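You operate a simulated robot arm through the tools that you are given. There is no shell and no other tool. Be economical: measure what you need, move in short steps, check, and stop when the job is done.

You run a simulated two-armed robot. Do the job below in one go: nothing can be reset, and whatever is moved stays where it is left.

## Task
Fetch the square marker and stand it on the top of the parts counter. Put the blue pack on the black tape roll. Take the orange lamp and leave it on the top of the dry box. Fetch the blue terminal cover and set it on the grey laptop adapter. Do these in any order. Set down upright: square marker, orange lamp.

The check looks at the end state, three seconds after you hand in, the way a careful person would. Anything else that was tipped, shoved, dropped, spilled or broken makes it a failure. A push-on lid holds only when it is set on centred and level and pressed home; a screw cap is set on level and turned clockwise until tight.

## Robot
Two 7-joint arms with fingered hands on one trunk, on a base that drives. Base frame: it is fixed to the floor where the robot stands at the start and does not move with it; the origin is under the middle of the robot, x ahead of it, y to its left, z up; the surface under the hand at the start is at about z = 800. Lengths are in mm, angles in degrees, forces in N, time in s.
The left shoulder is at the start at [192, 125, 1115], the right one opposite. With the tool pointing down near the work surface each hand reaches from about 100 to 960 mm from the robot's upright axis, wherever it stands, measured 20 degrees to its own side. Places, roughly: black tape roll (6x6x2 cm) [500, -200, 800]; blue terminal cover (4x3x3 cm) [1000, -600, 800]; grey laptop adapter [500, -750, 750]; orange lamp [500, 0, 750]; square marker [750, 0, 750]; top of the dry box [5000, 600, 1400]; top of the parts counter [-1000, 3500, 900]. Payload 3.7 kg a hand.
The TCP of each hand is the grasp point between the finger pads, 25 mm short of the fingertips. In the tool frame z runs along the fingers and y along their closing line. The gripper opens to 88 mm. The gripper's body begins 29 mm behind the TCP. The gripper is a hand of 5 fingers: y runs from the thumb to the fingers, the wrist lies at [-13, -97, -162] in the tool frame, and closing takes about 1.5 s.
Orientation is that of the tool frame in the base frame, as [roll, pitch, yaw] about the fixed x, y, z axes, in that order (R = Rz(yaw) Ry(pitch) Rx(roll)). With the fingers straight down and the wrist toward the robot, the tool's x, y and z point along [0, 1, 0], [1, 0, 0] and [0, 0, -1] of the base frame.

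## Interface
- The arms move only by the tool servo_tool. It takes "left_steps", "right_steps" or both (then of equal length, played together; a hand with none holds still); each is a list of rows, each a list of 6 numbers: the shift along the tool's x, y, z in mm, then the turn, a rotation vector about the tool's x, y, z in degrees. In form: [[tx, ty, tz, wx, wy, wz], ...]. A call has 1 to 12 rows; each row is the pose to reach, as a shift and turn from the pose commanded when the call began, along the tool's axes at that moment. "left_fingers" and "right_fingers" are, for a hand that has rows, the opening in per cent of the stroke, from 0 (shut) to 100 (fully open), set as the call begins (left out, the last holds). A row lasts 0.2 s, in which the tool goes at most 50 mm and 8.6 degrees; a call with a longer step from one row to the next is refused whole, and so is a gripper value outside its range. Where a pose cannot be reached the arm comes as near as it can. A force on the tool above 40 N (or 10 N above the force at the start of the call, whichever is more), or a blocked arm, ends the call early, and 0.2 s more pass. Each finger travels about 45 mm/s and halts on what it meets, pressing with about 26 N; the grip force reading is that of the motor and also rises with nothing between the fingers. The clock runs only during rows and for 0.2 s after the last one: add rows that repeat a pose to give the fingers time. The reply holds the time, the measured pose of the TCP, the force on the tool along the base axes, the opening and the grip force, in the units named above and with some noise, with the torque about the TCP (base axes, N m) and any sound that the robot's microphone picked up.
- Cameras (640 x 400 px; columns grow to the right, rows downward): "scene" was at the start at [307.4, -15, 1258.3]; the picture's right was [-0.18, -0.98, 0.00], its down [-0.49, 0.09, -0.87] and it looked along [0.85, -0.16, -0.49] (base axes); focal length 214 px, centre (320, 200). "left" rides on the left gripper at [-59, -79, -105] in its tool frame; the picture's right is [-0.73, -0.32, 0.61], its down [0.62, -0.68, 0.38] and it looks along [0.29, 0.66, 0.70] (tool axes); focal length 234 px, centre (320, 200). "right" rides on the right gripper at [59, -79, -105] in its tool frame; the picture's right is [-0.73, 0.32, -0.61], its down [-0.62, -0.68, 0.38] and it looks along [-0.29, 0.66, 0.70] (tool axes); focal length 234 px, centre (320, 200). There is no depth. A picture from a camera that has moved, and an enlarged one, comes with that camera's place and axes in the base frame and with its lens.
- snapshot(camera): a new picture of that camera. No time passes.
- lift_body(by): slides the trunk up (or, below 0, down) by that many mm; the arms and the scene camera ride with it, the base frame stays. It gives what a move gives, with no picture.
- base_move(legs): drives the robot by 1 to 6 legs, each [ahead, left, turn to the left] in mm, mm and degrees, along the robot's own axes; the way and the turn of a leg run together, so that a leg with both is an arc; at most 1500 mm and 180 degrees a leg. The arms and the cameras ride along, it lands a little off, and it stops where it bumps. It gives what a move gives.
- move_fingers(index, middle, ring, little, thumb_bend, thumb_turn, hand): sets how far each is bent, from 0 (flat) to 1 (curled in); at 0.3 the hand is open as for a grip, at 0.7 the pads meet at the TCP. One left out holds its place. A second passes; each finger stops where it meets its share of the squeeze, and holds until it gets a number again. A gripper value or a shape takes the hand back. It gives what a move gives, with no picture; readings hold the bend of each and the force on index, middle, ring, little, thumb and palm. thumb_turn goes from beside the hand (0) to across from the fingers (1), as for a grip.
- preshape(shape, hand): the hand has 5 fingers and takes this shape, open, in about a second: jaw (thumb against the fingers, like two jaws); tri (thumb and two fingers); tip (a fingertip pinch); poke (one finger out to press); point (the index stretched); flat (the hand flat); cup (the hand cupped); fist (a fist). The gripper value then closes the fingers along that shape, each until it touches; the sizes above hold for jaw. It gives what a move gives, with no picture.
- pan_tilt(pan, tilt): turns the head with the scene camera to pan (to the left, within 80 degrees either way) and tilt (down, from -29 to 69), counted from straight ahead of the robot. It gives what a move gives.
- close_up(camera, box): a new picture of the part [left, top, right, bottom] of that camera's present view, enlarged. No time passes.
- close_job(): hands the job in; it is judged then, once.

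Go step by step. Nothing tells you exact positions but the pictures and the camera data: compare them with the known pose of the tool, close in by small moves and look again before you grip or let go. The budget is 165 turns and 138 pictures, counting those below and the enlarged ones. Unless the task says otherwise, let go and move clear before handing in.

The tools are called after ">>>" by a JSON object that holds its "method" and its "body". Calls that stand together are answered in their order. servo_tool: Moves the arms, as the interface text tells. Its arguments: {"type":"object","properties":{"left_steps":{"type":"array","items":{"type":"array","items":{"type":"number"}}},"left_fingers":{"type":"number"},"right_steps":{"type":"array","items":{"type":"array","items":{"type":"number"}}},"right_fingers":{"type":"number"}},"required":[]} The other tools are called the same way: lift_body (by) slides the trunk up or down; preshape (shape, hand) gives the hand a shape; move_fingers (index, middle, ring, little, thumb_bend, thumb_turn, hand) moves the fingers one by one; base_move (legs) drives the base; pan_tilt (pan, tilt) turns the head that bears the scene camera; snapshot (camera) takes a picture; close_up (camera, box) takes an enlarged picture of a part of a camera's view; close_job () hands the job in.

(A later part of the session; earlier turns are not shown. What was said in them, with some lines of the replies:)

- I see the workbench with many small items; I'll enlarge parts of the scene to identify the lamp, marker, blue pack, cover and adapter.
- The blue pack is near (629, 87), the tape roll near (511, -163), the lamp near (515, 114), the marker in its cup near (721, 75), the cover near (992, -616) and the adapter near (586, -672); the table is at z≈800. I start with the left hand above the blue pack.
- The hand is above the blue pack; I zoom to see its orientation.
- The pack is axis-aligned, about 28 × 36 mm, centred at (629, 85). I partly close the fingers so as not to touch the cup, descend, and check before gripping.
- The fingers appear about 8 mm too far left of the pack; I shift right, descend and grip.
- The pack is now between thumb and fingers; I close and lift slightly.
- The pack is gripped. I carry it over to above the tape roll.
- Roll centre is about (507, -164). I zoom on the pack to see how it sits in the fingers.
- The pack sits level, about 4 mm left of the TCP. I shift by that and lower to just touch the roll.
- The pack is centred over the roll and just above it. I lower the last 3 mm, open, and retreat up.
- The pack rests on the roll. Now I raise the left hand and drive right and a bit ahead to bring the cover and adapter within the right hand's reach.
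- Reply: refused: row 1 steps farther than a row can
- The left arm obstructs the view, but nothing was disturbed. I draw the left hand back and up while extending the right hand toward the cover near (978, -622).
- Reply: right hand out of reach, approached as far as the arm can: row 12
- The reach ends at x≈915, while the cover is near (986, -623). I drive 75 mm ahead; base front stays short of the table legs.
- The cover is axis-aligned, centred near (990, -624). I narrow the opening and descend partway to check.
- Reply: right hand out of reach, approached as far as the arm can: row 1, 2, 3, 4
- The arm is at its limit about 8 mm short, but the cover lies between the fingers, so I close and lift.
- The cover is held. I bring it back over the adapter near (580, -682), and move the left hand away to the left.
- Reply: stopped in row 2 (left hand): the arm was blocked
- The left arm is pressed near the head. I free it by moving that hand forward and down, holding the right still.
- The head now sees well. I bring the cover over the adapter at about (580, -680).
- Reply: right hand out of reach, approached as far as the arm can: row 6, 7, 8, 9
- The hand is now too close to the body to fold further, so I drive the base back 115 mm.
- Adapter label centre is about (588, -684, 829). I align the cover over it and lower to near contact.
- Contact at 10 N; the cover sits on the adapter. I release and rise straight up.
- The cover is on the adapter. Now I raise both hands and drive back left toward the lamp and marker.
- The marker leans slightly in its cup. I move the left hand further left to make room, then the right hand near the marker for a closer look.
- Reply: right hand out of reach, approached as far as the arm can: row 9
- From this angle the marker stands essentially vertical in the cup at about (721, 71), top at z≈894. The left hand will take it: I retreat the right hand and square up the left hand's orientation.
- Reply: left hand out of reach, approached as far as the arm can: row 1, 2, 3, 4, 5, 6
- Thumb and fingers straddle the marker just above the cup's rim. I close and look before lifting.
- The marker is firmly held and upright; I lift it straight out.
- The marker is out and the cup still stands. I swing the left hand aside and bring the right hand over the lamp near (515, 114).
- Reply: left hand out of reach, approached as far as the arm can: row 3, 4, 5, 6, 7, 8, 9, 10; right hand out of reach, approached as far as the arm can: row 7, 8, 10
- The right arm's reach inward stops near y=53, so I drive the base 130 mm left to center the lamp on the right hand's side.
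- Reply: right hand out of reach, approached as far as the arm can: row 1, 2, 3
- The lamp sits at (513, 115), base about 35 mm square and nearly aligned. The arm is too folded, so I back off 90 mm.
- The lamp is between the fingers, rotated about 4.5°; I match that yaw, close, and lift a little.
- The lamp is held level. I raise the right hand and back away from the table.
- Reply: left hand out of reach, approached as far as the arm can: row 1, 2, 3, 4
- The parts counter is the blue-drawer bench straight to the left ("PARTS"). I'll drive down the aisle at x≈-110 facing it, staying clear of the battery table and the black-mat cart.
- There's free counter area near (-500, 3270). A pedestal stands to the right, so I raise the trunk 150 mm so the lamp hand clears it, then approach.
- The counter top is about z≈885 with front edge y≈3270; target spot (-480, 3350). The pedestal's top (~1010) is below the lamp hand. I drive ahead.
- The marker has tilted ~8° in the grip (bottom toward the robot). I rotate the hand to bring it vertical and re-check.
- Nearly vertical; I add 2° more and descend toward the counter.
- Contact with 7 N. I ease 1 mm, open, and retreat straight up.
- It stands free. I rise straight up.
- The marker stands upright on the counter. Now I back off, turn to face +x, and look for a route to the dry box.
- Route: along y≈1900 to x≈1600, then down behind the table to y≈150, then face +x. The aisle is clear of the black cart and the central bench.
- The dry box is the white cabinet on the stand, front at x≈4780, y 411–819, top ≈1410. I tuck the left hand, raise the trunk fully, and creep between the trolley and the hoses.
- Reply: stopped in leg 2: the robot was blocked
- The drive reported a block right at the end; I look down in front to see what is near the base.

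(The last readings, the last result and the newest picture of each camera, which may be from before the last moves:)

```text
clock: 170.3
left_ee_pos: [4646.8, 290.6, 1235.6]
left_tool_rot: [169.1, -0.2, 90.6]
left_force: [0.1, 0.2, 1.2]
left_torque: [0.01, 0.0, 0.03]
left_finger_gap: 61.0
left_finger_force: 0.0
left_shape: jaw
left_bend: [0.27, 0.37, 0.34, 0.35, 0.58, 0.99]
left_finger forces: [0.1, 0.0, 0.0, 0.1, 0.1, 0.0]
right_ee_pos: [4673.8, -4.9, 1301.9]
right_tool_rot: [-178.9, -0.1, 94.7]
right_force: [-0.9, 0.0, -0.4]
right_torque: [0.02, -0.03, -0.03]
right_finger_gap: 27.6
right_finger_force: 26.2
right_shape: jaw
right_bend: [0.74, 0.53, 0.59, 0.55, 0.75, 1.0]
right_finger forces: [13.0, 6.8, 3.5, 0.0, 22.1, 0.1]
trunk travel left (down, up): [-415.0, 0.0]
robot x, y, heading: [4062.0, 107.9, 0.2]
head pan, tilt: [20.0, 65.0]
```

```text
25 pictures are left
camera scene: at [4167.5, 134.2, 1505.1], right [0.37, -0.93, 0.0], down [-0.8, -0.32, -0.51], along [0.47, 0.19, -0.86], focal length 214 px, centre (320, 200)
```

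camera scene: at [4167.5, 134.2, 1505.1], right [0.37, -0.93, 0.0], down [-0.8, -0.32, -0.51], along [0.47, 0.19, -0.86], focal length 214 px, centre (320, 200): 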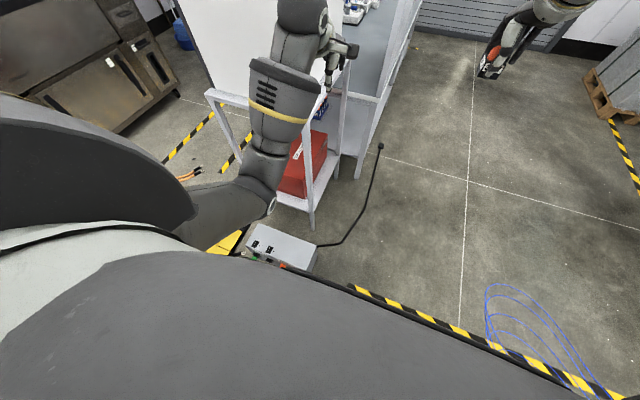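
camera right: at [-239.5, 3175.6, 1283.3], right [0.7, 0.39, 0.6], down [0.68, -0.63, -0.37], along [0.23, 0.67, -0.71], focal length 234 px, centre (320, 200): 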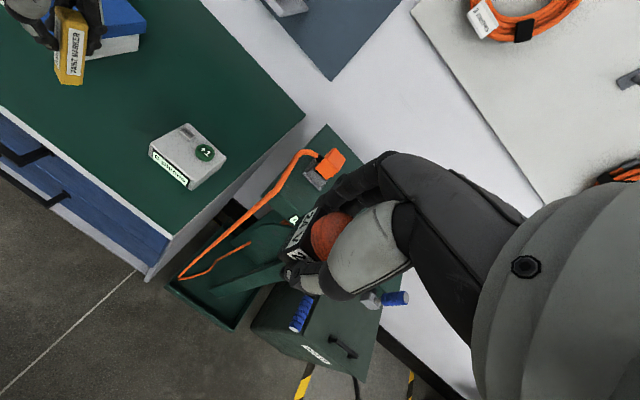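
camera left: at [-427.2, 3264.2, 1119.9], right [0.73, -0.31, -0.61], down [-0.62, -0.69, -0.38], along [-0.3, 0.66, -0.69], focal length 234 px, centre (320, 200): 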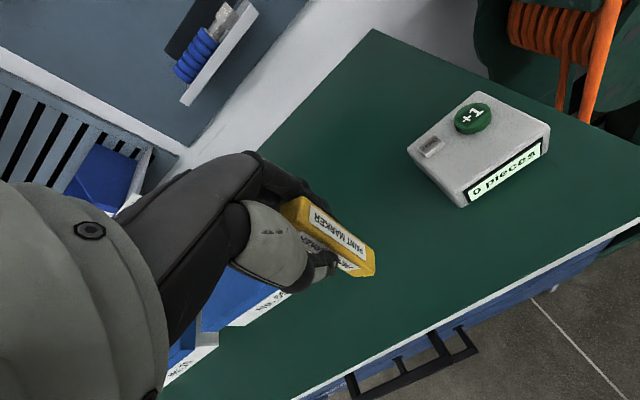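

The base nudged up to the grey power box near (4394, 305); it looks unmoved. I back off, raise the lamp hand above the box height, and slide diagonally right-forward between power box and trolley.

>>> {"method": "base_move", "body": {"legs": [[-60, 0, 0]]}}

>>> {"method": "servo_tool", "body": {"right_steps": [[0, 0, -40, 0, 0, 0], [0, 0, -80, 0, 0, 0], [0, 0, -120, 0, 0, 0], [0, 0, -160, 0, 0, 0], [0, 0, -190, 0, 0, 0], [0, 0, -190, 0, 0, 0]]}}

>>> {"method": "pan_tilt", "body": {"pan": 30, "tilt": 60}}

>>> {"method": "snapshot", "body": {"camera": "scene"}}

>>> {"method": "snapshot", "body": {"camera": "right"}}

```text
clock: 171.2
left_ee_pos: [4585.7, 290.1, 1235.4]
left_tool_rot: [169.1, -0.3, 90.5]
left_force: [0.6, 0.4, 0.1]
left_torque: [-0.01, -0.02, -0.03]
left_finger_gap: 61.4
left_finger_force: 0.1
left_shape: jaw
left_bend: [0.27, 0.37, 0.34, 0.35, 0.58, 0.99]
left_finger forces: [0.1, 0.0, 0.0, 0.0, 0.0, 0.1]
right_ee_pos: [4613.0, -5.1, 1302.6]
right_tool_rot: [-179.0, -0.2, 94.7]
right_force: [-0.3, -0.1, -0.4]
right_torque: [-0.02, 0.0, -0.02]
right_finger_gap: 27.6
right_finger_force: 26.5
right_shape: jaw
right_bend: [0.74, 0.53, 0.59, 0.55, 0.75, 1.0]
right_finger forces: [13.1, 6.8, 3.5, 0.1, 22.2, 0.0]
trunk travel left (down, up): [-415.0, 0.0]
robot x, y, heading: [4003.1, 105.8, 0.3]
head pan, tilt: [20.0, 65.0]
```

```text
clock: 172.6
left_ee_pos: [4588.1, 291.3, 1235.6]
left_tool_rot: [169.2, -0.2, 90.6]
left_force: [0.0, 0.3, 0.5]
left_torque: [0.0, -0.02, -0.01]
left_finger_gap: 61.5
left_finger_force: 0.0
left_shape: jaw
left_bend: [0.27, 0.37, 0.34, 0.35, 0.58, 0.99]
left_finger forces: [0.0, 0.1, 0.0, 0.0, 0.0, 0.1]
right_ee_pos: [4611.1, -13.1, 1470.5]
right_tool_rot: [-178.9, -0.2, 94.7]
right_force: [0.7, 0.5, -0.5]
right_torque: [0.03, 0.01, 0.0]
right_finger_gap: 27.9
right_finger_force: 26.2
right_shape: jaw
right_bend: [0.74, 0.53, 0.59, 0.55, 0.75, 1.0]
right_finger forces: [13.3, 6.8, 3.2, 0.1, 22.1, 0.1]
right hand out of reach, approached as far as the arm can: row 4, 5, 6
trunk travel left (down, up): [-415.0, 0.0]
robot x, y, heading: [4004.1, 108.8, 0.2]
head pan, tilt: [20.0, 65.0]
```

```text
clock: 173.4
left_ee_pos: [4586.4, 290.0, 1233.9]
left_tool_rot: [169.2, -0.2, 90.5]
left_force: [-0.4, 0.1, 0.0]
left_torque: [0.02, 0.01, -0.01]
left_finger_gap: 61.3
left_finger_force: 0.0
left_shape: jaw
left_bend: [0.27, 0.37, 0.34, 0.35, 0.58, 0.99]
left_finger forces: [0.0, 0.1, 0.0, 0.0, 0.1, 0.1]
right_ee_pos: [4610.7, -13.1, 1470.6]
right_tool_rot: [-178.9, -0.2, 94.7]
right_force: [0.1, -0.6, -1.2]
right_torque: [-0.01, -0.01, 0.03]
right_finger_gap: 27.7
right_finger_force: 26.5
right_shape: jaw
right_bend: [0.74, 0.53, 0.59, 0.55, 0.75, 1.0]
right_finger forces: [13.4, 6.8, 3.1, 0.1, 22.2, 0.0]
trunk travel left (down, up): [-415.0, 0.0]
robot x, y, heading: [4007.3, 105.8, 0.0]
head pan, tilt: [30.0, 60.0]
```

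```text
24 pictures are left
camera scene: at [4103.2, 142.2, 1504.3], right [0.5, -0.86, 0.0], down [-0.75, -0.43, -0.5], along [0.43, 0.25, -0.87], focal length 214 px, centre (320, 200)
```

scene: 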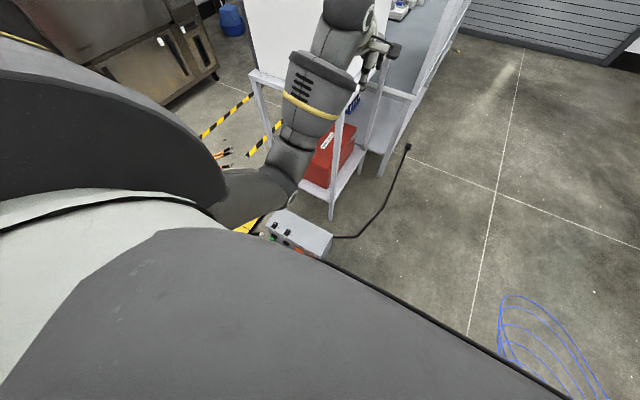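

```text
23 pictures are left
camera right: at [4528.9, 38.9, 1577.6], right [0.39, -0.7, 0.6], down [-0.64, -0.68, -0.37], along [0.67, -0.23, -0.71], focal length 234 px, centre (320, 200)
```

right: 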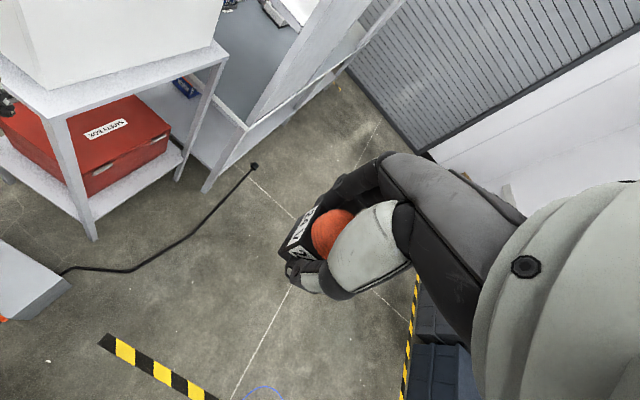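

I need the base clearance; I look at the floor to the left and right of the robot.

>>> {"method": "pan_tilt", "body": {"pan": -60, "tilt": 55}}

>>> {"method": "snapshot", "body": {"camera": "scene"}}

>>> {"method": "pan_tilt", "body": {"pan": 75, "tilt": 50}}

>>> {"method": "snapshot", "body": {"camera": "scene"}}

```text
clock: 175.0
left_ee_pos: [4587.0, 289.7, 1235.8]
left_tool_rot: [169.2, -0.2, 90.4]
left_force: [0.4, 0.3, -0.2]
left_torque: [0.01, -0.01, 0.01]
left_finger_gap: 61.2
left_finger_force: 0.1
left_shape: jaw
left_bend: [0.27, 0.37, 0.34, 0.35, 0.58, 0.99]
left_finger forces: [0.0, 0.0, 0.1, 0.1, 0.0, 0.0]
right_ee_pos: [4611.6, -12.6, 1470.9]
right_tool_rot: [-178.9, -0.1, 94.7]
right_force: [0.9, -0.7, -1.1]
right_torque: [0.02, -0.01, 0.0]
right_finger_gap: 27.8
right_finger_force: 26.2
right_shape: jaw
right_bend: [0.74, 0.53, 0.59, 0.55, 0.75, 1.0]
right_finger forces: [13.3, 6.8, 3.1, 0.0, 22.1, 0.0]
trunk travel left (down, up): [-415.0, 0.0]
robot x, y, heading: [4002.5, 105.9, 0.2]
head pan, tilt: [-60.0, 55.0]
```

```text
22 pictures are left
camera scene: at [4109.8, 135.1, 1507.1], right [0.38, -0.93, 0.0], down [-0.78, -0.32, -0.53], along [0.49, 0.2, -0.85], focal length 214 px, centre (320, 200)
```

scene: 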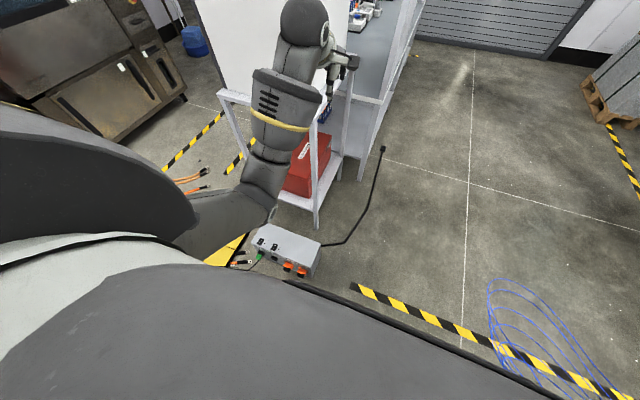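

```text
clock: 177.2
left_ee_pos: [4587.2, 289.6, 1234.2]
left_tool_rot: [169.2, -0.1, 90.5]
left_force: [0.4, -0.6, -0.4]
left_torque: [-0.01, 0.01, -0.01]
left_finger_gap: 61.4
left_finger_force: 0.0
left_shape: jaw
left_bend: [0.27, 0.37, 0.34, 0.35, 0.58, 0.99]
left_finger forces: [0.0, 0.0, 0.1, 0.0, 0.0, 0.0]
right_ee_pos: [4611.1, -12.1, 1471.7]
right_tool_rot: [-178.9, -0.1, 94.7]
right_force: [0.8, -0.8, -0.5]
right_torque: [-0.03, 0.0, 0.04]
right_finger_gap: 27.7
right_finger_force: 26.1
right_shape: jaw
right_bend: [0.74, 0.53, 0.59, 0.55, 0.75, 1.0]
right_finger forces: [13.3, 6.9, 3.1, 0.0, 22.0, 0.0]
trunk travel left (down, up): [-415.0, 0.0]
robot x, y, heading: [4000.9, 105.5, 0.3]
head pan, tilt: [75.0, 50.0]
```

```text
21 pictures are left
camera scene: at [4065.4, 183.3, 1516.9], right [0.97, -0.26, 0.0], down [-0.2, -0.74, -0.64], along [0.16, 0.62, -0.77], focal length 214 px, centre (320, 200)
```

scene: 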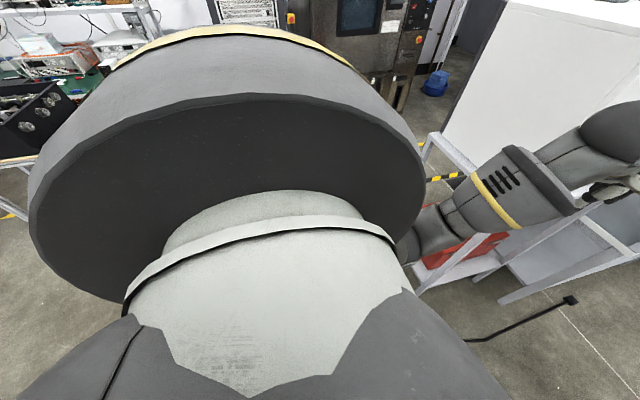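

My own arm hides the base. I back up 350 mm, extend the left hand outward so the head can look down at the base and trolley properly.

>>> {"method": "base_move", "body": {"legs": [[-400, 0, 0]]}}

>>> {"method": "servo_tool", "body": {"left_steps": [[20, 35, 20, 0, 0, 0], [40, 70, 40, 0, 0, 0], [60, 100, 60, 0, 0, 0], [80, 130, 85, 0, 0, 0], [100, 150, 115, 0, 0, 0], [100, 150, 115, 0, 0, 0]], "right_steps": [[0, 0, 40, 0, 0, 0], [0, 0, 80, 0, 0, 0], [0, 0, 120, 0, 0, 0], [0, 0, 160, 0, 0, 0], [0, 0, 160, 0, 0, 0], [0, 0, 160, 0, 0, 0]]}}

>>> {"method": "pan_tilt", "body": {"pan": -25, "tilt": 60}}

>>> {"method": "snapshot", "body": {"camera": "scene"}}

```text
clock: 179.7
left_ee_pos: [4180.3, 293.2, 1236.0]
left_tool_rot: [169.2, -0.2, 91.2]
left_force: [-0.8, 0.3, 0.4]
left_torque: [0.0, 0.01, -0.01]
left_finger_gap: 61.0
left_finger_force: 0.0
left_shape: jaw
left_bend: [0.27, 0.37, 0.34, 0.35, 0.58, 0.99]
left_finger forces: [0.2, 0.1, 0.0, 0.0, 0.0, 0.1]
right_ee_pos: [4207.8, -11.2, 1470.2]
right_tool_rot: [-178.9, -0.2, 95.2]
right_force: [-0.4, 0.3, -0.3]
right_torque: [0.01, 0.02, -0.01]
right_finger_gap: 28.0
right_finger_force: 25.8
right_shape: jaw
right_bend: [0.74, 0.53, 0.59, 0.55, 0.75, 1.0]
right_finger forces: [13.3, 6.8, 3.1, 0.1, 22.1, 0.0]
trunk travel left (down, up): [-415.0, 0.0]
robot x, y, heading: [3596.3, 104.6, 0.9]
head pan, tilt: [75.0, 50.0]
```

```text
clock: 181.1
left_ee_pos: [4349.2, 399.1, 1151.1]
left_tool_rot: [169.0, -0.2, 91.1]
left_force: [0.6, 0.9, -0.5]
left_torque: [0.01, 0.01, -0.01]
left_finger_gap: 61.3
left_finger_force: 0.1
left_shape: jaw
left_bend: [0.27, 0.37, 0.34, 0.35, 0.58, 0.99]
left_finger forces: [0.0, 0.0, 0.1, 0.0, 0.1, 0.0]
right_ee_pos: [4201.5, -13.2, 1311.7]
right_tool_rot: [-178.9, -0.2, 95.2]
right_force: [0.0, -0.8, -0.4]
right_torque: [-0.01, 0.02, -0.02]
right_finger_gap: 27.7
right_finger_force: 26.0
right_shape: jaw
right_bend: [0.74, 0.53, 0.59, 0.55, 0.75, 1.0]
right_finger forces: [13.3, 6.8, 2.9, 0.0, 22.0, 0.0]
trunk travel left (down, up): [-415.0, 0.0]
robot x, y, heading: [3598.7, 104.0, 0.8]
head pan, tilt: [75.0, 50.0]
```

```text
clock: 182.9
left_ee_pos: [4348.8, 399.0, 1151.2]
left_tool_rot: [169.2, -0.2, 91.1]
left_force: [-0.1, 0.3, 0.3]
left_torque: [-0.01, 0.03, 0.0]
left_finger_gap: 61.4
left_finger_force: 0.0
left_shape: jaw
left_bend: [0.27, 0.37, 0.34, 0.35, 0.58, 0.99]
left_finger forces: [0.1, 0.0, 0.1, 0.0, 0.0, 0.0]
right_ee_pos: [4201.1, -14.2, 1313.2]
right_tool_rot: [-178.9, -0.2, 95.2]
right_force: [0.1, -0.6, -1.1]
right_torque: [0.02, -0.02, 0.04]
right_finger_gap: 27.7
right_finger_force: 26.0
right_shape: jaw
right_bend: [0.74, 0.53, 0.59, 0.55, 0.75, 1.0]
right_finger forces: [13.3, 6.9, 2.8, 0.1, 22.0, 0.1]
trunk travel left (down, up): [-415.0, 0.0]
robot x, y, heading: [3597.7, 99.5, 0.9]
head pan, tilt: [-25.0, 60.0]
```

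```text
20 pictures are left
camera scene: at [3707.2, 132.0, 1509.3], right [0.36, -0.93, 0.0], down [-0.77, -0.3, -0.56], along [0.52, 0.2, -0.83], focal length 214 px, centre (320, 200)
```

scene: 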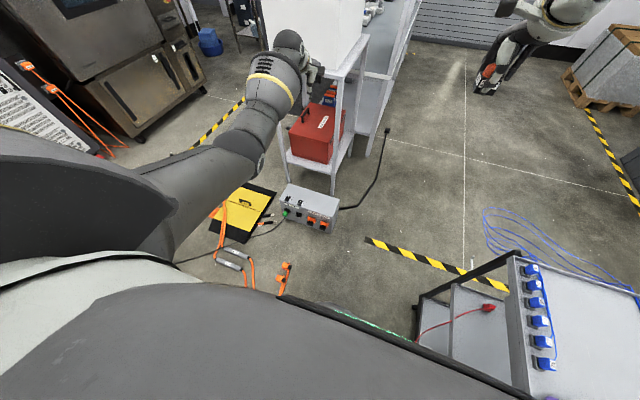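

The base is ~250 mm fore-aft but ~350 mm to each side, so I'll back up, turn to face +y, and slip sideways through the gap between trolley and power box; this also puts the box top in the right hand's comfortable range.

>>> {"method": "base_move", "body": {"legs": [[-350, 0, 0], [0, 0, 89.1], [-95, 0, 0], [0, -700, 0]]}}

>>> {"method": "pan_tilt", "body": {"pan": -20, "tilt": 45}}

>>> {"method": "snapshot", "body": {"camera": "scene"}}

```text
clock: 195.9
left_ee_pos: [3651.6, 760.4, 1150.3]
left_tool_rot: [169.2, -0.2, -179.3]
left_force: [-0.2, 0.1, -0.6]
left_torque: [0.0, -0.02, 0.01]
left_finger_gap: 61.2
left_finger_force: 0.0
left_shape: jaw
left_bend: [0.27, 0.37, 0.34, 0.35, 0.58, 0.99]
left_finger forces: [0.1, 0.1, 0.0, 0.1, 0.0, 0.0]
right_ee_pos: [4063.1, 610.6, 1313.7]
right_tool_rot: [-178.9, -0.1, -175.2]
right_force: [-0.6, -0.3, 0.0]
right_torque: [0.01, -0.02, -0.04]
right_finger_gap: 27.7
right_finger_force: 25.9
right_shape: jaw
right_bend: [0.74, 0.53, 0.6, 0.55, 0.75, 1.0]
right_finger forces: [13.3, 6.7, 2.7, 0.1, 21.8, 0.0]
trunk travel left (down, up): [-415.0, 0.0]
robot x, y, heading: [3942.9, 7.4, 90.5]
head pan, tilt: [-25.0, 60.0]
```

```text
clock: 196.7
left_ee_pos: [3651.9, 759.7, 1150.0]
left_tool_rot: [169.2, -0.2, -179.2]
left_force: [-0.1, 0.2, 0.2]
left_torque: [0.0, 0.01, -0.02]
left_finger_gap: 61.3
left_finger_force: 0.1
left_shape: jaw
left_bend: [0.27, 0.37, 0.34, 0.35, 0.58, 0.99]
left_finger forces: [0.1, 0.0, 0.0, 0.0, 0.1, 0.0]
right_ee_pos: [4062.5, 610.2, 1312.7]
right_tool_rot: [-178.8, -0.1, -175.0]
right_force: [-0.3, 0.5, 0.5]
right_torque: [0.0, 0.01, 0.0]
right_finger_gap: 27.6
right_finger_force: 26.6
right_shape: jaw
right_bend: [0.74, 0.53, 0.6, 0.55, 0.75, 1.0]
right_finger forces: [13.3, 6.7, 2.7, 0.1, 21.7, 0.0]
trunk travel left (down, up): [-415.0, 0.0]
robot x, y, heading: [3944.5, 4.4, 90.3]
head pan, tilt: [-20.0, 45.0]
```

```text
19 pictures are left
camera scene: at [3970.1, 128.0, 1523.7], right [0.94, -0.33, 0.0], down [-0.23, -0.67, -0.71], along [0.23, 0.67, -0.71], focal length 214 px, centre (320, 200)
```

scene: 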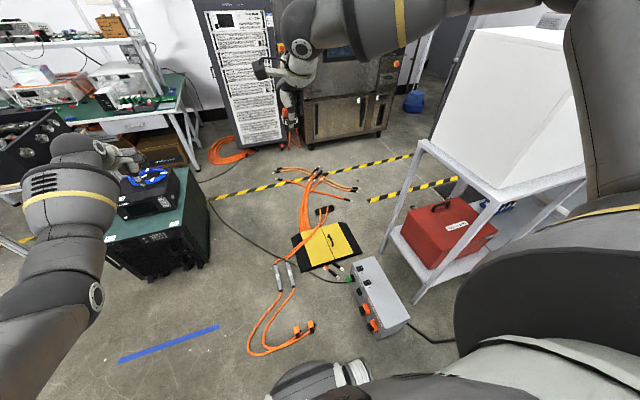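

The hoses and power box are visible and clear of the base (box's near corner ~ (4412, 324), base front ~y 295). I continue the sideways move.

>>> {"method": "base_move", "body": {"legs": [[-15, 0, -0.3], [0, -330, 0]]}}

>>> {"method": "pan_tilt", "body": {"pan": -30, "tilt": 30}}

>>> {"method": "snapshot", "body": {"camera": "scene"}}

```text
clock: 200.5
left_ee_pos: [3984.5, 746.9, 1150.8]
left_tool_rot: [169.3, -0.1, -179.4]
left_force: [-0.3, 1.0, 0.0]
left_torque: [-0.02, 0.0, 0.03]
left_finger_gap: 61.3
left_finger_force: 0.1
left_shape: jaw
left_bend: [0.27, 0.37, 0.34, 0.35, 0.58, 0.99]
left_finger forces: [0.0, 0.1, 0.0, 0.0, 0.0, 0.0]
right_ee_pos: [4396.9, 595.1, 1313.7]
right_tool_rot: [-178.9, -0.1, -175.3]
right_force: [-0.7, 0.5, -0.6]
right_torque: [-0.03, -0.01, 0.0]
right_finger_gap: 27.4
right_finger_force: 26.5
right_shape: jaw
right_bend: [0.74, 0.53, 0.6, 0.55, 0.75, 1.0]
right_finger forces: [13.3, 6.6, 2.6, 0.0, 21.8, 0.0]
trunk travel left (down, up): [-415.0, 0.0]
robot x, y, heading: [4271.4, -7.1, 90.6]
head pan, tilt: [-20.0, 45.0]
```

```text
clock: 201.3
left_ee_pos: [3985.3, 747.0, 1151.2]
left_tool_rot: [169.1, -0.2, -179.3]
left_force: [0.4, 0.5, -0.7]
left_torque: [-0.02, 0.0, 0.0]
left_finger_gap: 61.5
left_finger_force: 0.0
left_shape: jaw
left_bend: [0.27, 0.37, 0.34, 0.35, 0.58, 0.99]
left_finger forces: [0.1, 0.0, 0.0, 0.0, 0.0, 0.0]
right_ee_pos: [4396.0, 596.9, 1312.6]
right_tool_rot: [-178.9, -0.1, -175.2]
right_force: [-1.0, -0.5, -0.3]
right_torque: [0.03, -0.02, 0.02]
right_finger_gap: 27.8
right_finger_force: 26.3
right_shape: jaw
right_bend: [0.74, 0.53, 0.6, 0.55, 0.75, 1.0]
right_finger forces: [13.4, 6.7, 2.7, 0.0, 21.6, 0.0]
trunk travel left (down, up): [-415.0, 0.0]
robot x, y, heading: [4276.8, -6.4, 90.3]
head pan, tilt: [-30.0, 30.0]
```

```text
18 pictures are left
camera scene: at [4319.0, 115.9, 1546.3], right [0.87, -0.5, 0.0], down [-0.25, -0.43, -0.87], along [0.43, 0.75, -0.5], focal length 214 px, centre (320, 200)
```

scene: 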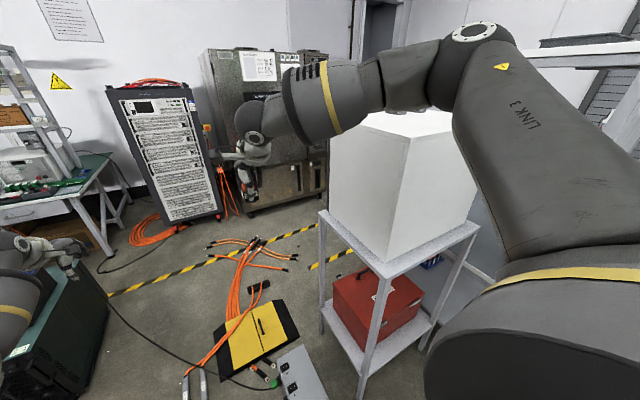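

No bumps. The box's near top corner is about (4765, 458, 1420). I raise the lamp and turn the hand 40° toward the box.

>>> {"method": "servo_tool", "body": {"right_steps": [[0, 0, -35, 0, 0, 8], [0, 0, -70, 0, 0, 16], [0, 0, -105, 0, 0, 24], [0, 0, -140, 0, 0, 32], [0, 0, -165, 0, 0, 40], [0, 0, -165, 0, 0, 40]]}}

```text
clock: 202.7
left_ee_pos: [3981.8, 746.7, 1147.4]
left_tool_rot: [169.5, -0.1, -179.4]
left_force: [-0.5, 0.5, 0.4]
left_torque: [-0.01, -0.06, 0.01]
left_finger_gap: 61.5
left_finger_force: 0.0
left_shape: jaw
left_bend: [0.27, 0.37, 0.34, 0.35, 0.58, 0.99]
left_finger forces: [0.1, 0.0, 0.0, 0.0, 0.0, 0.0]
right_ee_pos: [4456.4, 582.7, 1496.3]
right_tool_rot: [-178.9, 0.6, 144.5]
right_force: [-0.2, 0.3, -0.6]
right_torque: [-0.01, -0.02, -0.03]
right_finger_gap: 27.4
right_finger_force: 25.8
right_shape: jaw
right_bend: [0.74, 0.53, 0.6, 0.55, 0.76, 1.0]
right_finger forces: [13.5, 7.1, 2.7, 0.1, 21.9, 0.0]
right hand out of reach, approached as far as the arm can: row 3, 4, 5, 6
trunk travel left (down, up): [-415.0, 0.0]
robot x, y, heading: [4275.4, -6.8, 90.2]
head pan, tilt: [-30.0, 30.0]
```

>>> {"method": "servo_tool", "body": {"right_steps": [[-37, 18, 0, 0, 0, 0], [-74, 36, 0, 0, 0, 0], [-111, 54, 0, 0, 0, 0], [-148, 72, 0, 0, 0, 0], [-185, 90, 0, 0, 0, 0], [-222, 108, 0, 0, 0, 0], [-259, 126, 0, 0, 0, 0], [-296, 145, 0, 0, 0, 0], [-330, 164, 0, 0, 0, 0], [-330, 164, 0, 0, 0, 0]]}}

>>> {"method": "snapshot", "body": {"camera": "right"}}

>>> {"method": "snapshot", "body": {"camera": "scene"}}

```text
clock: 204.9
left_ee_pos: [3984.5, 746.1, 1149.5]
left_tool_rot: [169.2, -0.2, -179.4]
left_force: [0.7, -0.2, -0.3]
left_torque: [0.04, -0.02, 0.01]
left_finger_gap: 61.3
left_finger_force: 0.0
left_shape: jaw
left_bend: [0.27, 0.37, 0.34, 0.35, 0.58, 0.99]
left_finger forces: [0.0, 0.0, 0.1, 0.0, 0.0, 0.1]
right_ee_pos: [4825.0, 528.7, 1498.2]
right_tool_rot: [-179.1, 0.7, 144.8]
right_force: [-1.3, -0.5, -1.3]
right_torque: [-0.01, 0.0, 0.02]
right_finger_gap: 27.8
right_finger_force: 26.5
right_shape: jaw
right_bend: [0.74, 0.53, 0.6, 0.55, 0.76, 1.0]
right_finger forces: [13.4, 7.1, 2.6, 0.0, 21.5, 0.0]
trunk travel left (down, up): [-415.0, 0.0]
robot x, y, heading: [4275.6, -6.5, 90.3]
head pan, tilt: [-30.0, 30.0]
```

```text
17 pictures are left
camera right: at [4731.4, 499.6, 1604.3], right [0.78, -0.14, 0.61], down [0.12, -0.92, -0.37], along [0.62, 0.36, -0.7], focal length 234 px, centre (320, 200)
```

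right: 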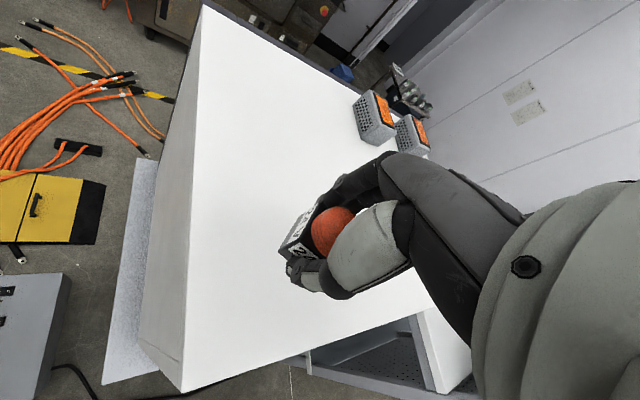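

```text
16 pictures are left
camera scene: at [4318.5, 115.8, 1546.4], right [0.87, -0.5, 0.0], down [-0.25, -0.43, -0.87], along [0.43, 0.75, -0.5], focal length 214 px, centre (320, 200)
```

scene: 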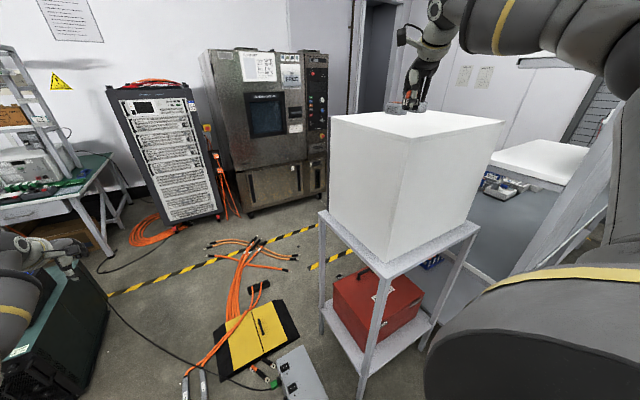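

The lamp is above the box's top, ~60 mm in from both edges. I check whether it hangs level.

>>> {"method": "close_up", "body": {"camera": "scene", "box": [370, 40, 490, 140]}}

>>> {"method": "close_up", "body": {"camera": "right", "box": [260, 170, 380, 310]}}

```text
4.00 times, centred on (430, 90) of scene
camera zoom: at [4318.5, 115.8, 1546.4], right [0.87, -0.5, 0.0], down [-0.25, -0.43, -0.87], along [0.43, 0.75, -0.5], focal length 858 px, centre (-120, 640)
```

zoom: 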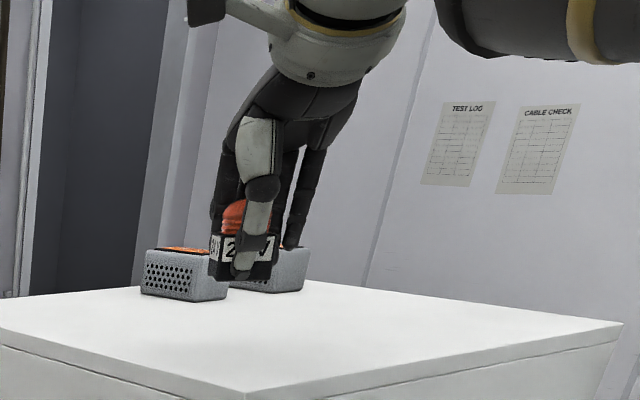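

```text
2.86 times, centred on (320, 240) of right
camera zoom: at [4731.4, 499.6, 1604.3], right [0.78, -0.14, 0.61], down [0.12, -0.92, -0.37], along [0.62, 0.36, -0.7], focal length 669 px, centre (320, 86)
```

zoom: 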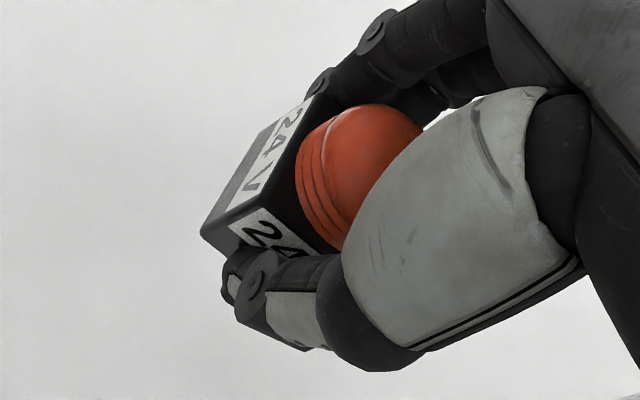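

>>> {"method": "servo_tool", "body": {"right_steps": [[0, 0, 15, 0, 0, 0], [0, 0, 28, 0, 0, 0], [0, 0, 38, 0, 0, 0], [0, 0, 38, 0, 0, 0]]}}

>>> {"method": "close_up", "body": {"camera": "scene", "box": [370, 60, 450, 140]}}

```text
clock: 205.9
left_ee_pos: [3985.0, 746.3, 1150.7]
left_tool_rot: [169.2, -0.2, -179.4]
left_force: [-0.2, 0.2, 0.4]
left_torque: [0.0, -0.02, 0.03]
left_finger_gap: 61.4
left_finger_force: 0.1
left_shape: jaw
left_bend: [0.27, 0.37, 0.34, 0.35, 0.58, 0.99]
left_finger forces: [0.1, 0.0, 0.1, 0.0, 0.1, 0.0]
right_ee_pos: [4825.6, 525.9, 1458.4]
right_tool_rot: [-179.1, 0.7, 144.7]
right_force: [-0.2, -0.2, -0.4]
right_torque: [0.03, -0.01, -0.01]
right_finger_gap: 27.7
right_finger_force: 25.3
right_shape: jaw
right_bend: [0.74, 0.53, 0.6, 0.55, 0.76, 1.0]
right_finger forces: [13.4, 7.0, 2.6, 0.0, 21.5, 0.0]
trunk travel left (down, up): [-415.0, 0.0]
robot x, y, heading: [4277.1, -6.3, 90.1]
head pan, tilt: [-30.0, 30.0]
```

```text
5.00 times, centred on (410, 100) of scene
camera zoom: at [4319.0, 115.9, 1546.4], right [0.87, -0.5, 0.0], down [-0.25, -0.43, -0.87], along [0.43, 0.75, -0.5], focal length 1072 px, centre (-130, 700)
```

zoom: 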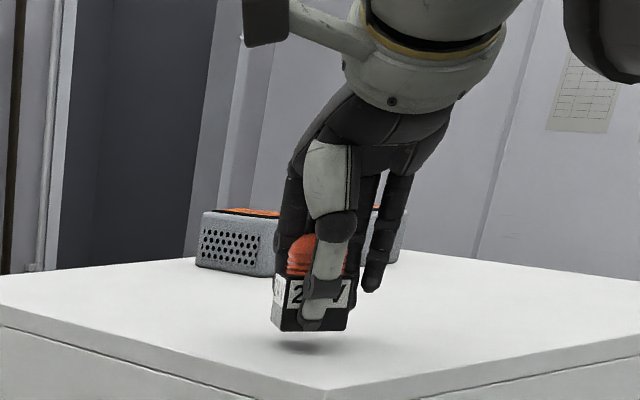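

>>> {"method": "servo_tool", "body": {"right_steps": [[0, 0, 3, 0, 0, 0], [0, 0, 6, 0, 0, 0], [0, 0, 6, 0, 0, 0]]}}

>>> {"method": "servo_tool", "body": {"right_steps": [[0, 0, 1.5, 0, 0, 0], [0, 0, 3, 0, 0, 0], [0, 0, 3, 0, 0, 0]]}}

>>> {"method": "close_up", "body": {"camera": "scene", "box": [370, 60, 450, 140]}}

```text
clock: 206.7
left_ee_pos: [3984.0, 744.9, 1151.1]
left_tool_rot: [169.2, -0.3, -179.4]
left_force: [-0.5, -1.0, -0.8]
left_torque: [-0.01, 0.0, -0.01]
left_finger_gap: 61.2
left_finger_force: 0.0
left_shape: jaw
left_bend: [0.27, 0.37, 0.34, 0.35, 0.58, 0.99]
left_finger forces: [0.0, 0.0, 0.0, 0.0, 0.0, 0.0]
right_ee_pos: [4827.2, 525.1, 1453.4]
right_tool_rot: [-179.1, 0.7, 144.7]
right_force: [-0.5, -0.2, -0.5]
right_torque: [-0.02, 0.0, 0.04]
right_finger_gap: 27.4
right_finger_force: 26.0
right_shape: jaw
right_bend: [0.74, 0.53, 0.6, 0.55, 0.76, 1.0]
right_finger forces: [13.4, 6.9, 2.5, 0.0, 21.5, 0.1]
trunk travel left (down, up): [-415.0, 0.0]
robot x, y, heading: [4273.6, -10.5, 90.3]
head pan, tilt: [-30.0, 30.0]
```

```text
clock: 207.5
left_ee_pos: [3985.2, 746.3, 1150.1]
left_tool_rot: [169.3, -0.2, -179.3]
left_force: [-0.1, -0.5, 0.4]
left_torque: [-0.01, -0.02, 0.01]
left_finger_gap: 61.4
left_finger_force: 0.0
left_shape: jaw
left_bend: [0.27, 0.37, 0.34, 0.35, 0.58, 0.99]
left_finger forces: [0.1, 0.0, 0.0, 0.0, 0.1, 0.0]
right_ee_pos: [4827.5, 524.3, 1450.3]
right_tool_rot: [-179.1, 0.6, 144.7]
right_force: [-0.5, 0.4, -0.9]
right_torque: [-0.01, -0.02, 0.0]
right_finger_gap: 27.4
right_finger_force: 26.0
right_shape: jaw
right_bend: [0.74, 0.53, 0.6, 0.55, 0.76, 1.0]
right_finger forces: [13.4, 7.0, 2.6, 0.0, 21.6, 0.1]
trunk travel left (down, up): [-415.0, 0.0]
robot x, y, heading: [4273.4, -3.2, 90.2]
head pan, tilt: [-30.0, 30.0]
```

```text
5.00 times, centred on (410, 100) of scene
camera zoom: at [4319.2, 115.9, 1546.4], right [0.87, -0.5, 0.0], down [-0.25, -0.43, -0.87], along [0.43, 0.75, -0.5], focal length 1072 px, centre (-130, 700)
```

zoom: 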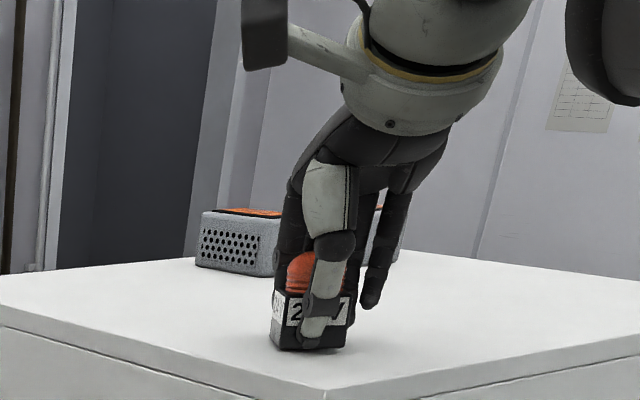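

Nearly touching; I lower in 2 mm steps until force shows.

>>> {"method": "servo_tool", "body": {"right_steps": [[0, 0, 1, 0, 0, 0], [0, 0, 2, 0, 0, 0], [0, 0, 2, 0, 0, 0]]}}

>>> {"method": "servo_tool", "body": {"right_steps": [[0, 0, 1, 0, 0, 0], [0, 0, 2, 0, 0, 0], [0, 0, 2, 0, 0, 0]]}}

```text
clock: 208.3
left_ee_pos: [3985.3, 746.6, 1150.1]
left_tool_rot: [169.1, -0.2, -179.4]
left_force: [-0.3, -0.2, 0.3]
left_torque: [0.03, 0.02, -0.02]
left_finger_gap: 61.4
left_finger_force: 0.1
left_shape: jaw
left_bend: [0.27, 0.37, 0.34, 0.35, 0.58, 0.99]
left_finger forces: [0.0, 0.0, 0.0, 0.1, 0.0, 0.0]
right_ee_pos: [4826.3, 523.7, 1447.4]
right_tool_rot: [-179.1, 0.6, 144.7]
right_force: [0.0, 0.4, 2.0]
right_torque: [0.07, -0.01, -0.01]
right_finger_gap: 27.7
right_finger_force: 25.8
right_shape: jaw
right_bend: [0.74, 0.53, 0.6, 0.55, 0.76, 1.0]
right_finger forces: [14.0, 7.4, 3.2, 0.0, 21.6, 0.1]
trunk travel left (down, up): [-415.0, 0.0]
robot x, y, heading: [4275.0, -9.1, 90.3]
head pan, tilt: [-30.0, 30.0]
```

```text
clock: 209.1
left_ee_pos: [3985.0, 745.6, 1149.7]
left_tool_rot: [169.1, -0.2, -179.4]
left_force: [0.1, -0.7, 0.4]
left_torque: [-0.01, -0.02, 0.01]
left_finger_gap: 61.1
left_finger_force: 0.0
left_shape: jaw
left_bend: [0.27, 0.37, 0.34, 0.35, 0.58, 0.99]
left_finger forces: [0.0, 0.0, 0.1, 0.1, 0.0, 0.0]
right_ee_pos: [4826.4, 523.3, 1447.2]
right_tool_rot: [-179.3, 0.5, 144.8]
right_force: [2.5, 0.2, 8.6]
right_torque: [0.14, -0.11, -0.05]
right_finger_gap: 28.1
right_finger_force: 25.9
right_shape: jaw
right_bend: [0.74, 0.53, 0.6, 0.55, 0.76, 1.0]
right_finger forces: [14.8, 8.2, 3.5, 0.1, 21.9, 0.0]
trunk travel left (down, up): [-415.0, 0.0]
robot x, y, heading: [4271.9, -6.3, 90.0]
head pan, tilt: [-30.0, 30.0]
```

Contact at ~9 N. I open the fingers, then check before rising.

>>> {"method": "servo_tool", "body": {"right_steps": [[0, 0, -1, 0, 0, 0], [0, 0, -1, 0, 0, 0], [0, 0, -1, 0, 0, 0], [0, 0, -1, 0, 0, 0], [0, 0, -1, 0, 0, 0], [0, 0, -1, 0, 0, 0], [0, 0, -1, 0, 0, 0]], "right_fingers": 85}}

>>> {"method": "close_up", "body": {"camera": "right", "box": [220, 130, 420, 330]}}

>>> {"method": "close_up", "body": {"camera": "scene", "box": [370, 60, 450, 140]}}

```text
clock: 210.7
left_ee_pos: [3984.4, 745.8, 1150.3]
left_tool_rot: [169.2, -0.1, -179.4]
left_force: [-0.9, -0.3, -0.2]
left_torque: [0.02, 0.02, 0.02]
left_finger_gap: 61.3
left_finger_force: 0.0
left_shape: jaw
left_bend: [0.27, 0.37, 0.34, 0.35, 0.58, 0.99]
left_finger forces: [0.1, 0.0, 0.0, 0.0, 0.0, 0.0]
right_ee_pos: [4827.0, 522.7, 1447.5]
right_tool_rot: [-179.1, 0.6, 144.7]
right_force: [0.1, -1.1, 0.8]
right_torque: [0.05, -0.04, -0.03]
right_finger_gap: 74.1
right_finger_force: 0.1
right_shape: jaw
right_bend: [0.28, 0.33, 0.31, 0.32, 0.43, 0.99]
right_finger forces: [0.1, 1.2, 0.0, 0.0, 0.1, 0.0]
trunk travel left (down, up): [-415.0, 0.0]
robot x, y, heading: [4273.9, -8.6, 90.4]
head pan, tilt: [-30.0, 30.0]
```

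```text
2.00 times, centred on (320, 230) of right
camera zoom: at [4733.4, 495.2, 1552.7], right [0.78, -0.14, 0.61], down [0.12, -0.92, -0.37], along [0.62, 0.36, -0.7], focal length 468 px, centre (320, 140)
```

zoom: 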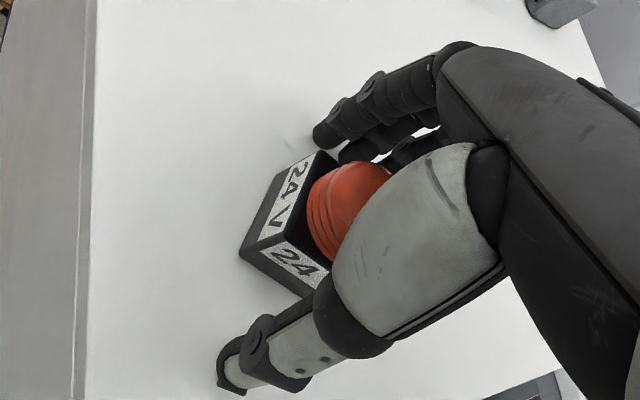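

```text
5.00 times, centred on (410, 100) of scene
camera zoom: at [4319.0, 115.6, 1546.4], right [0.87, -0.5, 0.0], down [-0.25, -0.43, -0.87], along [0.43, 0.75, -0.5], focal length 1072 px, centre (-130, 700)
```

zoom: 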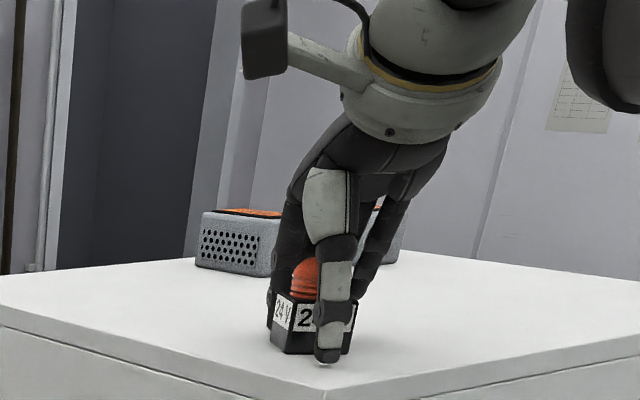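

The middle finger still grazes the lamp, so I shift slightly toward the finger side, then rise straight up.

>>> {"method": "servo_tool", "body": {"right_steps": [[0, 3, 0, 0, 0, 0], [0, 6, 0, 0, 0, 0], [0, 6, 0, 0, 0, 0]], "right_fingers": 100}}

>>> {"method": "servo_tool", "body": {"right_steps": [[0, 0, -10, 0, 0, 0], [0, 0, -25, 0, 0, 0], [0, 0, -45, 0, 0, 0], [0, 0, -60, 0, 0, 0], [0, 0, -60, 0, 0, 0]]}}

>>> {"method": "snapshot", "body": {"camera": "right"}}

>>> {"method": "close_up", "body": {"camera": "scene", "box": [370, 40, 490, 140]}}

```text
clock: 211.5
left_ee_pos: [3985.1, 746.0, 1149.7]
left_tool_rot: [169.3, -0.2, -179.4]
left_force: [-0.5, -1.0, 0.5]
left_torque: [0.0, 0.02, 0.0]
left_finger_gap: 61.1
left_finger_force: 0.1
left_shape: jaw
left_bend: [0.27, 0.37, 0.34, 0.35, 0.58, 0.99]
left_finger forces: [0.0, 0.0, 0.1, 0.0, 0.0, 0.0]
right_ee_pos: [4830.3, 529.9, 1447.6]
right_tool_rot: [-179.1, 0.5, 144.8]
right_force: [-0.7, -1.1, 0.4]
right_torque: [0.05, -0.03, -0.01]
right_finger_gap: 87.4
right_finger_force: 0.1
right_shape: jaw
right_bend: [0.3, 0.3, 0.3, 0.3, 0.3, 0.98]
right_finger forces: [0.1, 1.0, 0.0, 0.1, 0.0, 0.0]
trunk travel left (down, up): [-415.0, 0.0]
robot x, y, heading: [4270.7, -5.0, 90.1]
head pan, tilt: [-30.0, 30.0]
```

```text
clock: 212.7
left_ee_pos: [3986.0, 746.4, 1150.3]
left_tool_rot: [169.1, -0.2, -179.4]
left_force: [-0.3, -0.7, -0.3]
left_torque: [0.0, -0.01, -0.02]
left_finger_gap: 61.3
left_finger_force: 0.1
left_shape: jaw
left_bend: [0.27, 0.37, 0.34, 0.35, 0.58, 0.99]
left_finger forces: [0.0, 0.1, 0.0, 0.0, 0.0, 0.0]
right_ee_pos: [4830.7, 530.7, 1506.7]
right_tool_rot: [-179.1, 0.6, 144.7]
right_force: [0.5, 0.6, 0.3]
right_torque: [-0.06, -0.03, 0.0]
right_finger_gap: 87.3
right_finger_force: 0.0
right_shape: jaw
right_bend: [0.3, 0.3, 0.3, 0.3, 0.3, 0.98]
right_finger forces: [0.1, 0.1, 0.0, 0.0, 0.1, 0.0]
trunk travel left (down, up): [-415.0, 0.0]
robot x, y, heading: [4272.8, -2.9, 90.0]
head pan, tilt: [-30.0, 30.0]
```

```text
9 pictures are left
camera right: at [4738.1, 502.4, 1612.6], right [0.78, -0.14, 0.61], down [0.12, -0.92, -0.37], along [0.62, 0.36, -0.7], focal length 234 px, centre (320, 200)
```

right: 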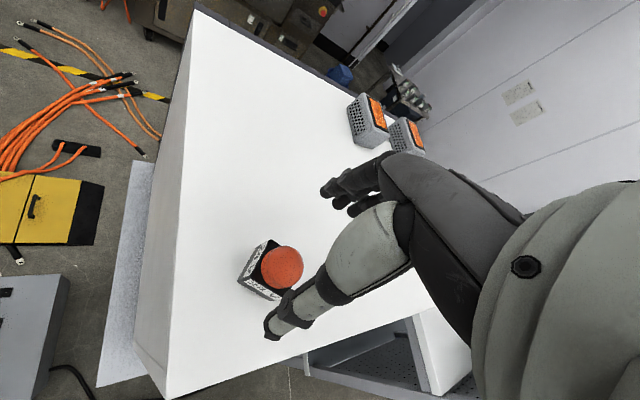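

```text
4.00 times, centred on (430, 90) of scene
camera zoom: at [4319.4, 115.8, 1546.4], right [0.87, -0.5, 0.0], down [-0.25, -0.43, -0.87], along [0.43, 0.75, -0.5], focal length 858 px, centre (-120, 640)
```

zoom: 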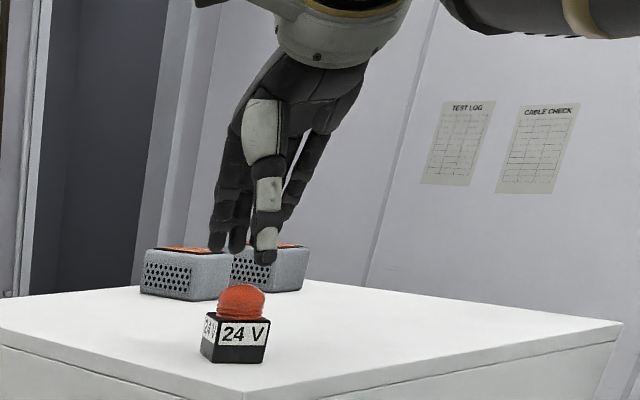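

The lamp stands upright on the dry box. I raise the hand a little more and withdraw it clear of the box.

>>> {"method": "servo_tool", "body": {"right_steps": [[0, 0, -15, 0, 0, 0], [20, 0, -25, 0, 0, 0], [60, -18, -25, 0, 0, 0], [100, -36, -25, 0, 0, 0], [140, -54, -25, 0, 0, 0], [180, -72, -25, 0, 0, 0], [220, -90, -25, 0, 0, 0], [260, -108, -25, 0, 0, 0], [300, -126, -25, 0, 0, 0], [330, -145, -20, 0, 0, 0]]}}

>>> {"method": "snapshot", "body": {"camera": "scene"}}

```text
clock: 214.9
left_ee_pos: [3983.4, 744.5, 1151.2]
left_tool_rot: [169.0, -0.1, -179.5]
left_force: [-0.1, 0.5, -0.3]
left_torque: [0.01, 0.03, 0.0]
left_finger_gap: 61.5
left_finger_force: 0.1
left_shape: jaw
left_bend: [0.27, 0.37, 0.34, 0.35, 0.58, 0.99]
left_finger forces: [0.0, 0.0, 0.0, 0.0, 0.0, 0.0]
right_ee_pos: [4494.6, 593.4, 1522.0]
right_tool_rot: [-179.3, 0.5, 144.5]
right_force: [0.5, -0.1, 1.2]
right_torque: [0.02, -0.01, -0.04]
right_finger_gap: 88.0
right_finger_force: 0.1
right_shape: jaw
right_bend: [0.3, 0.3, 0.3, 0.3, 0.3, 0.98]
right_finger forces: [0.0, 0.0, 0.0, 0.0, 0.0, 0.0]
right hand out of reach, approached as far as the arm can: row 10
trunk travel left (down, up): [-415.0, 0.0]
robot x, y, heading: [4277.9, -7.9, 90.1]
head pan, tilt: [-30.0, 30.0]
```

```text
7 pictures are left
camera scene: at [4318.8, 113.0, 1546.7], right [0.87, -0.5, 0.0], down [-0.25, -0.43, -0.87], along [0.43, 0.75, -0.5], focal length 214 px, centre (320, 200)
```

scene: 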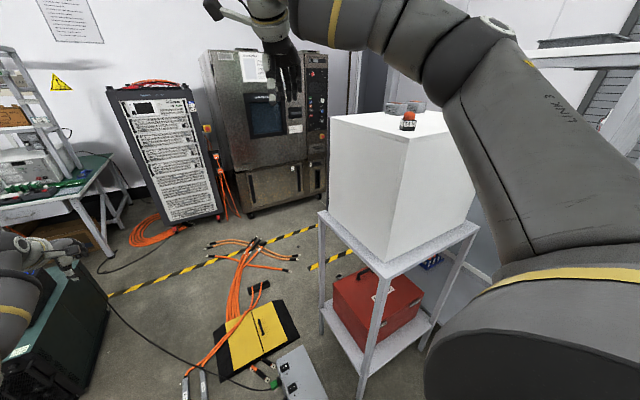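

All four items are in place and both hands are empty and clear; I hand in the job.

>>> {"method": "close_job", "body": {}}

```text
The job is handed in.
```

All four items were where you asked when I handed in:

- **Square marker:** upright on the parts counter.
- **Blue pack:** on the black tape roll.
- **Orange lamp:** upright on the dry box.
- **Blue terminal cover:** on the grey laptop adapter.

On the way to the dry box, a drive stopped on a reported block. It was near the grey power box and orange hoses on the floor, and I saw no sign that anything had moved.
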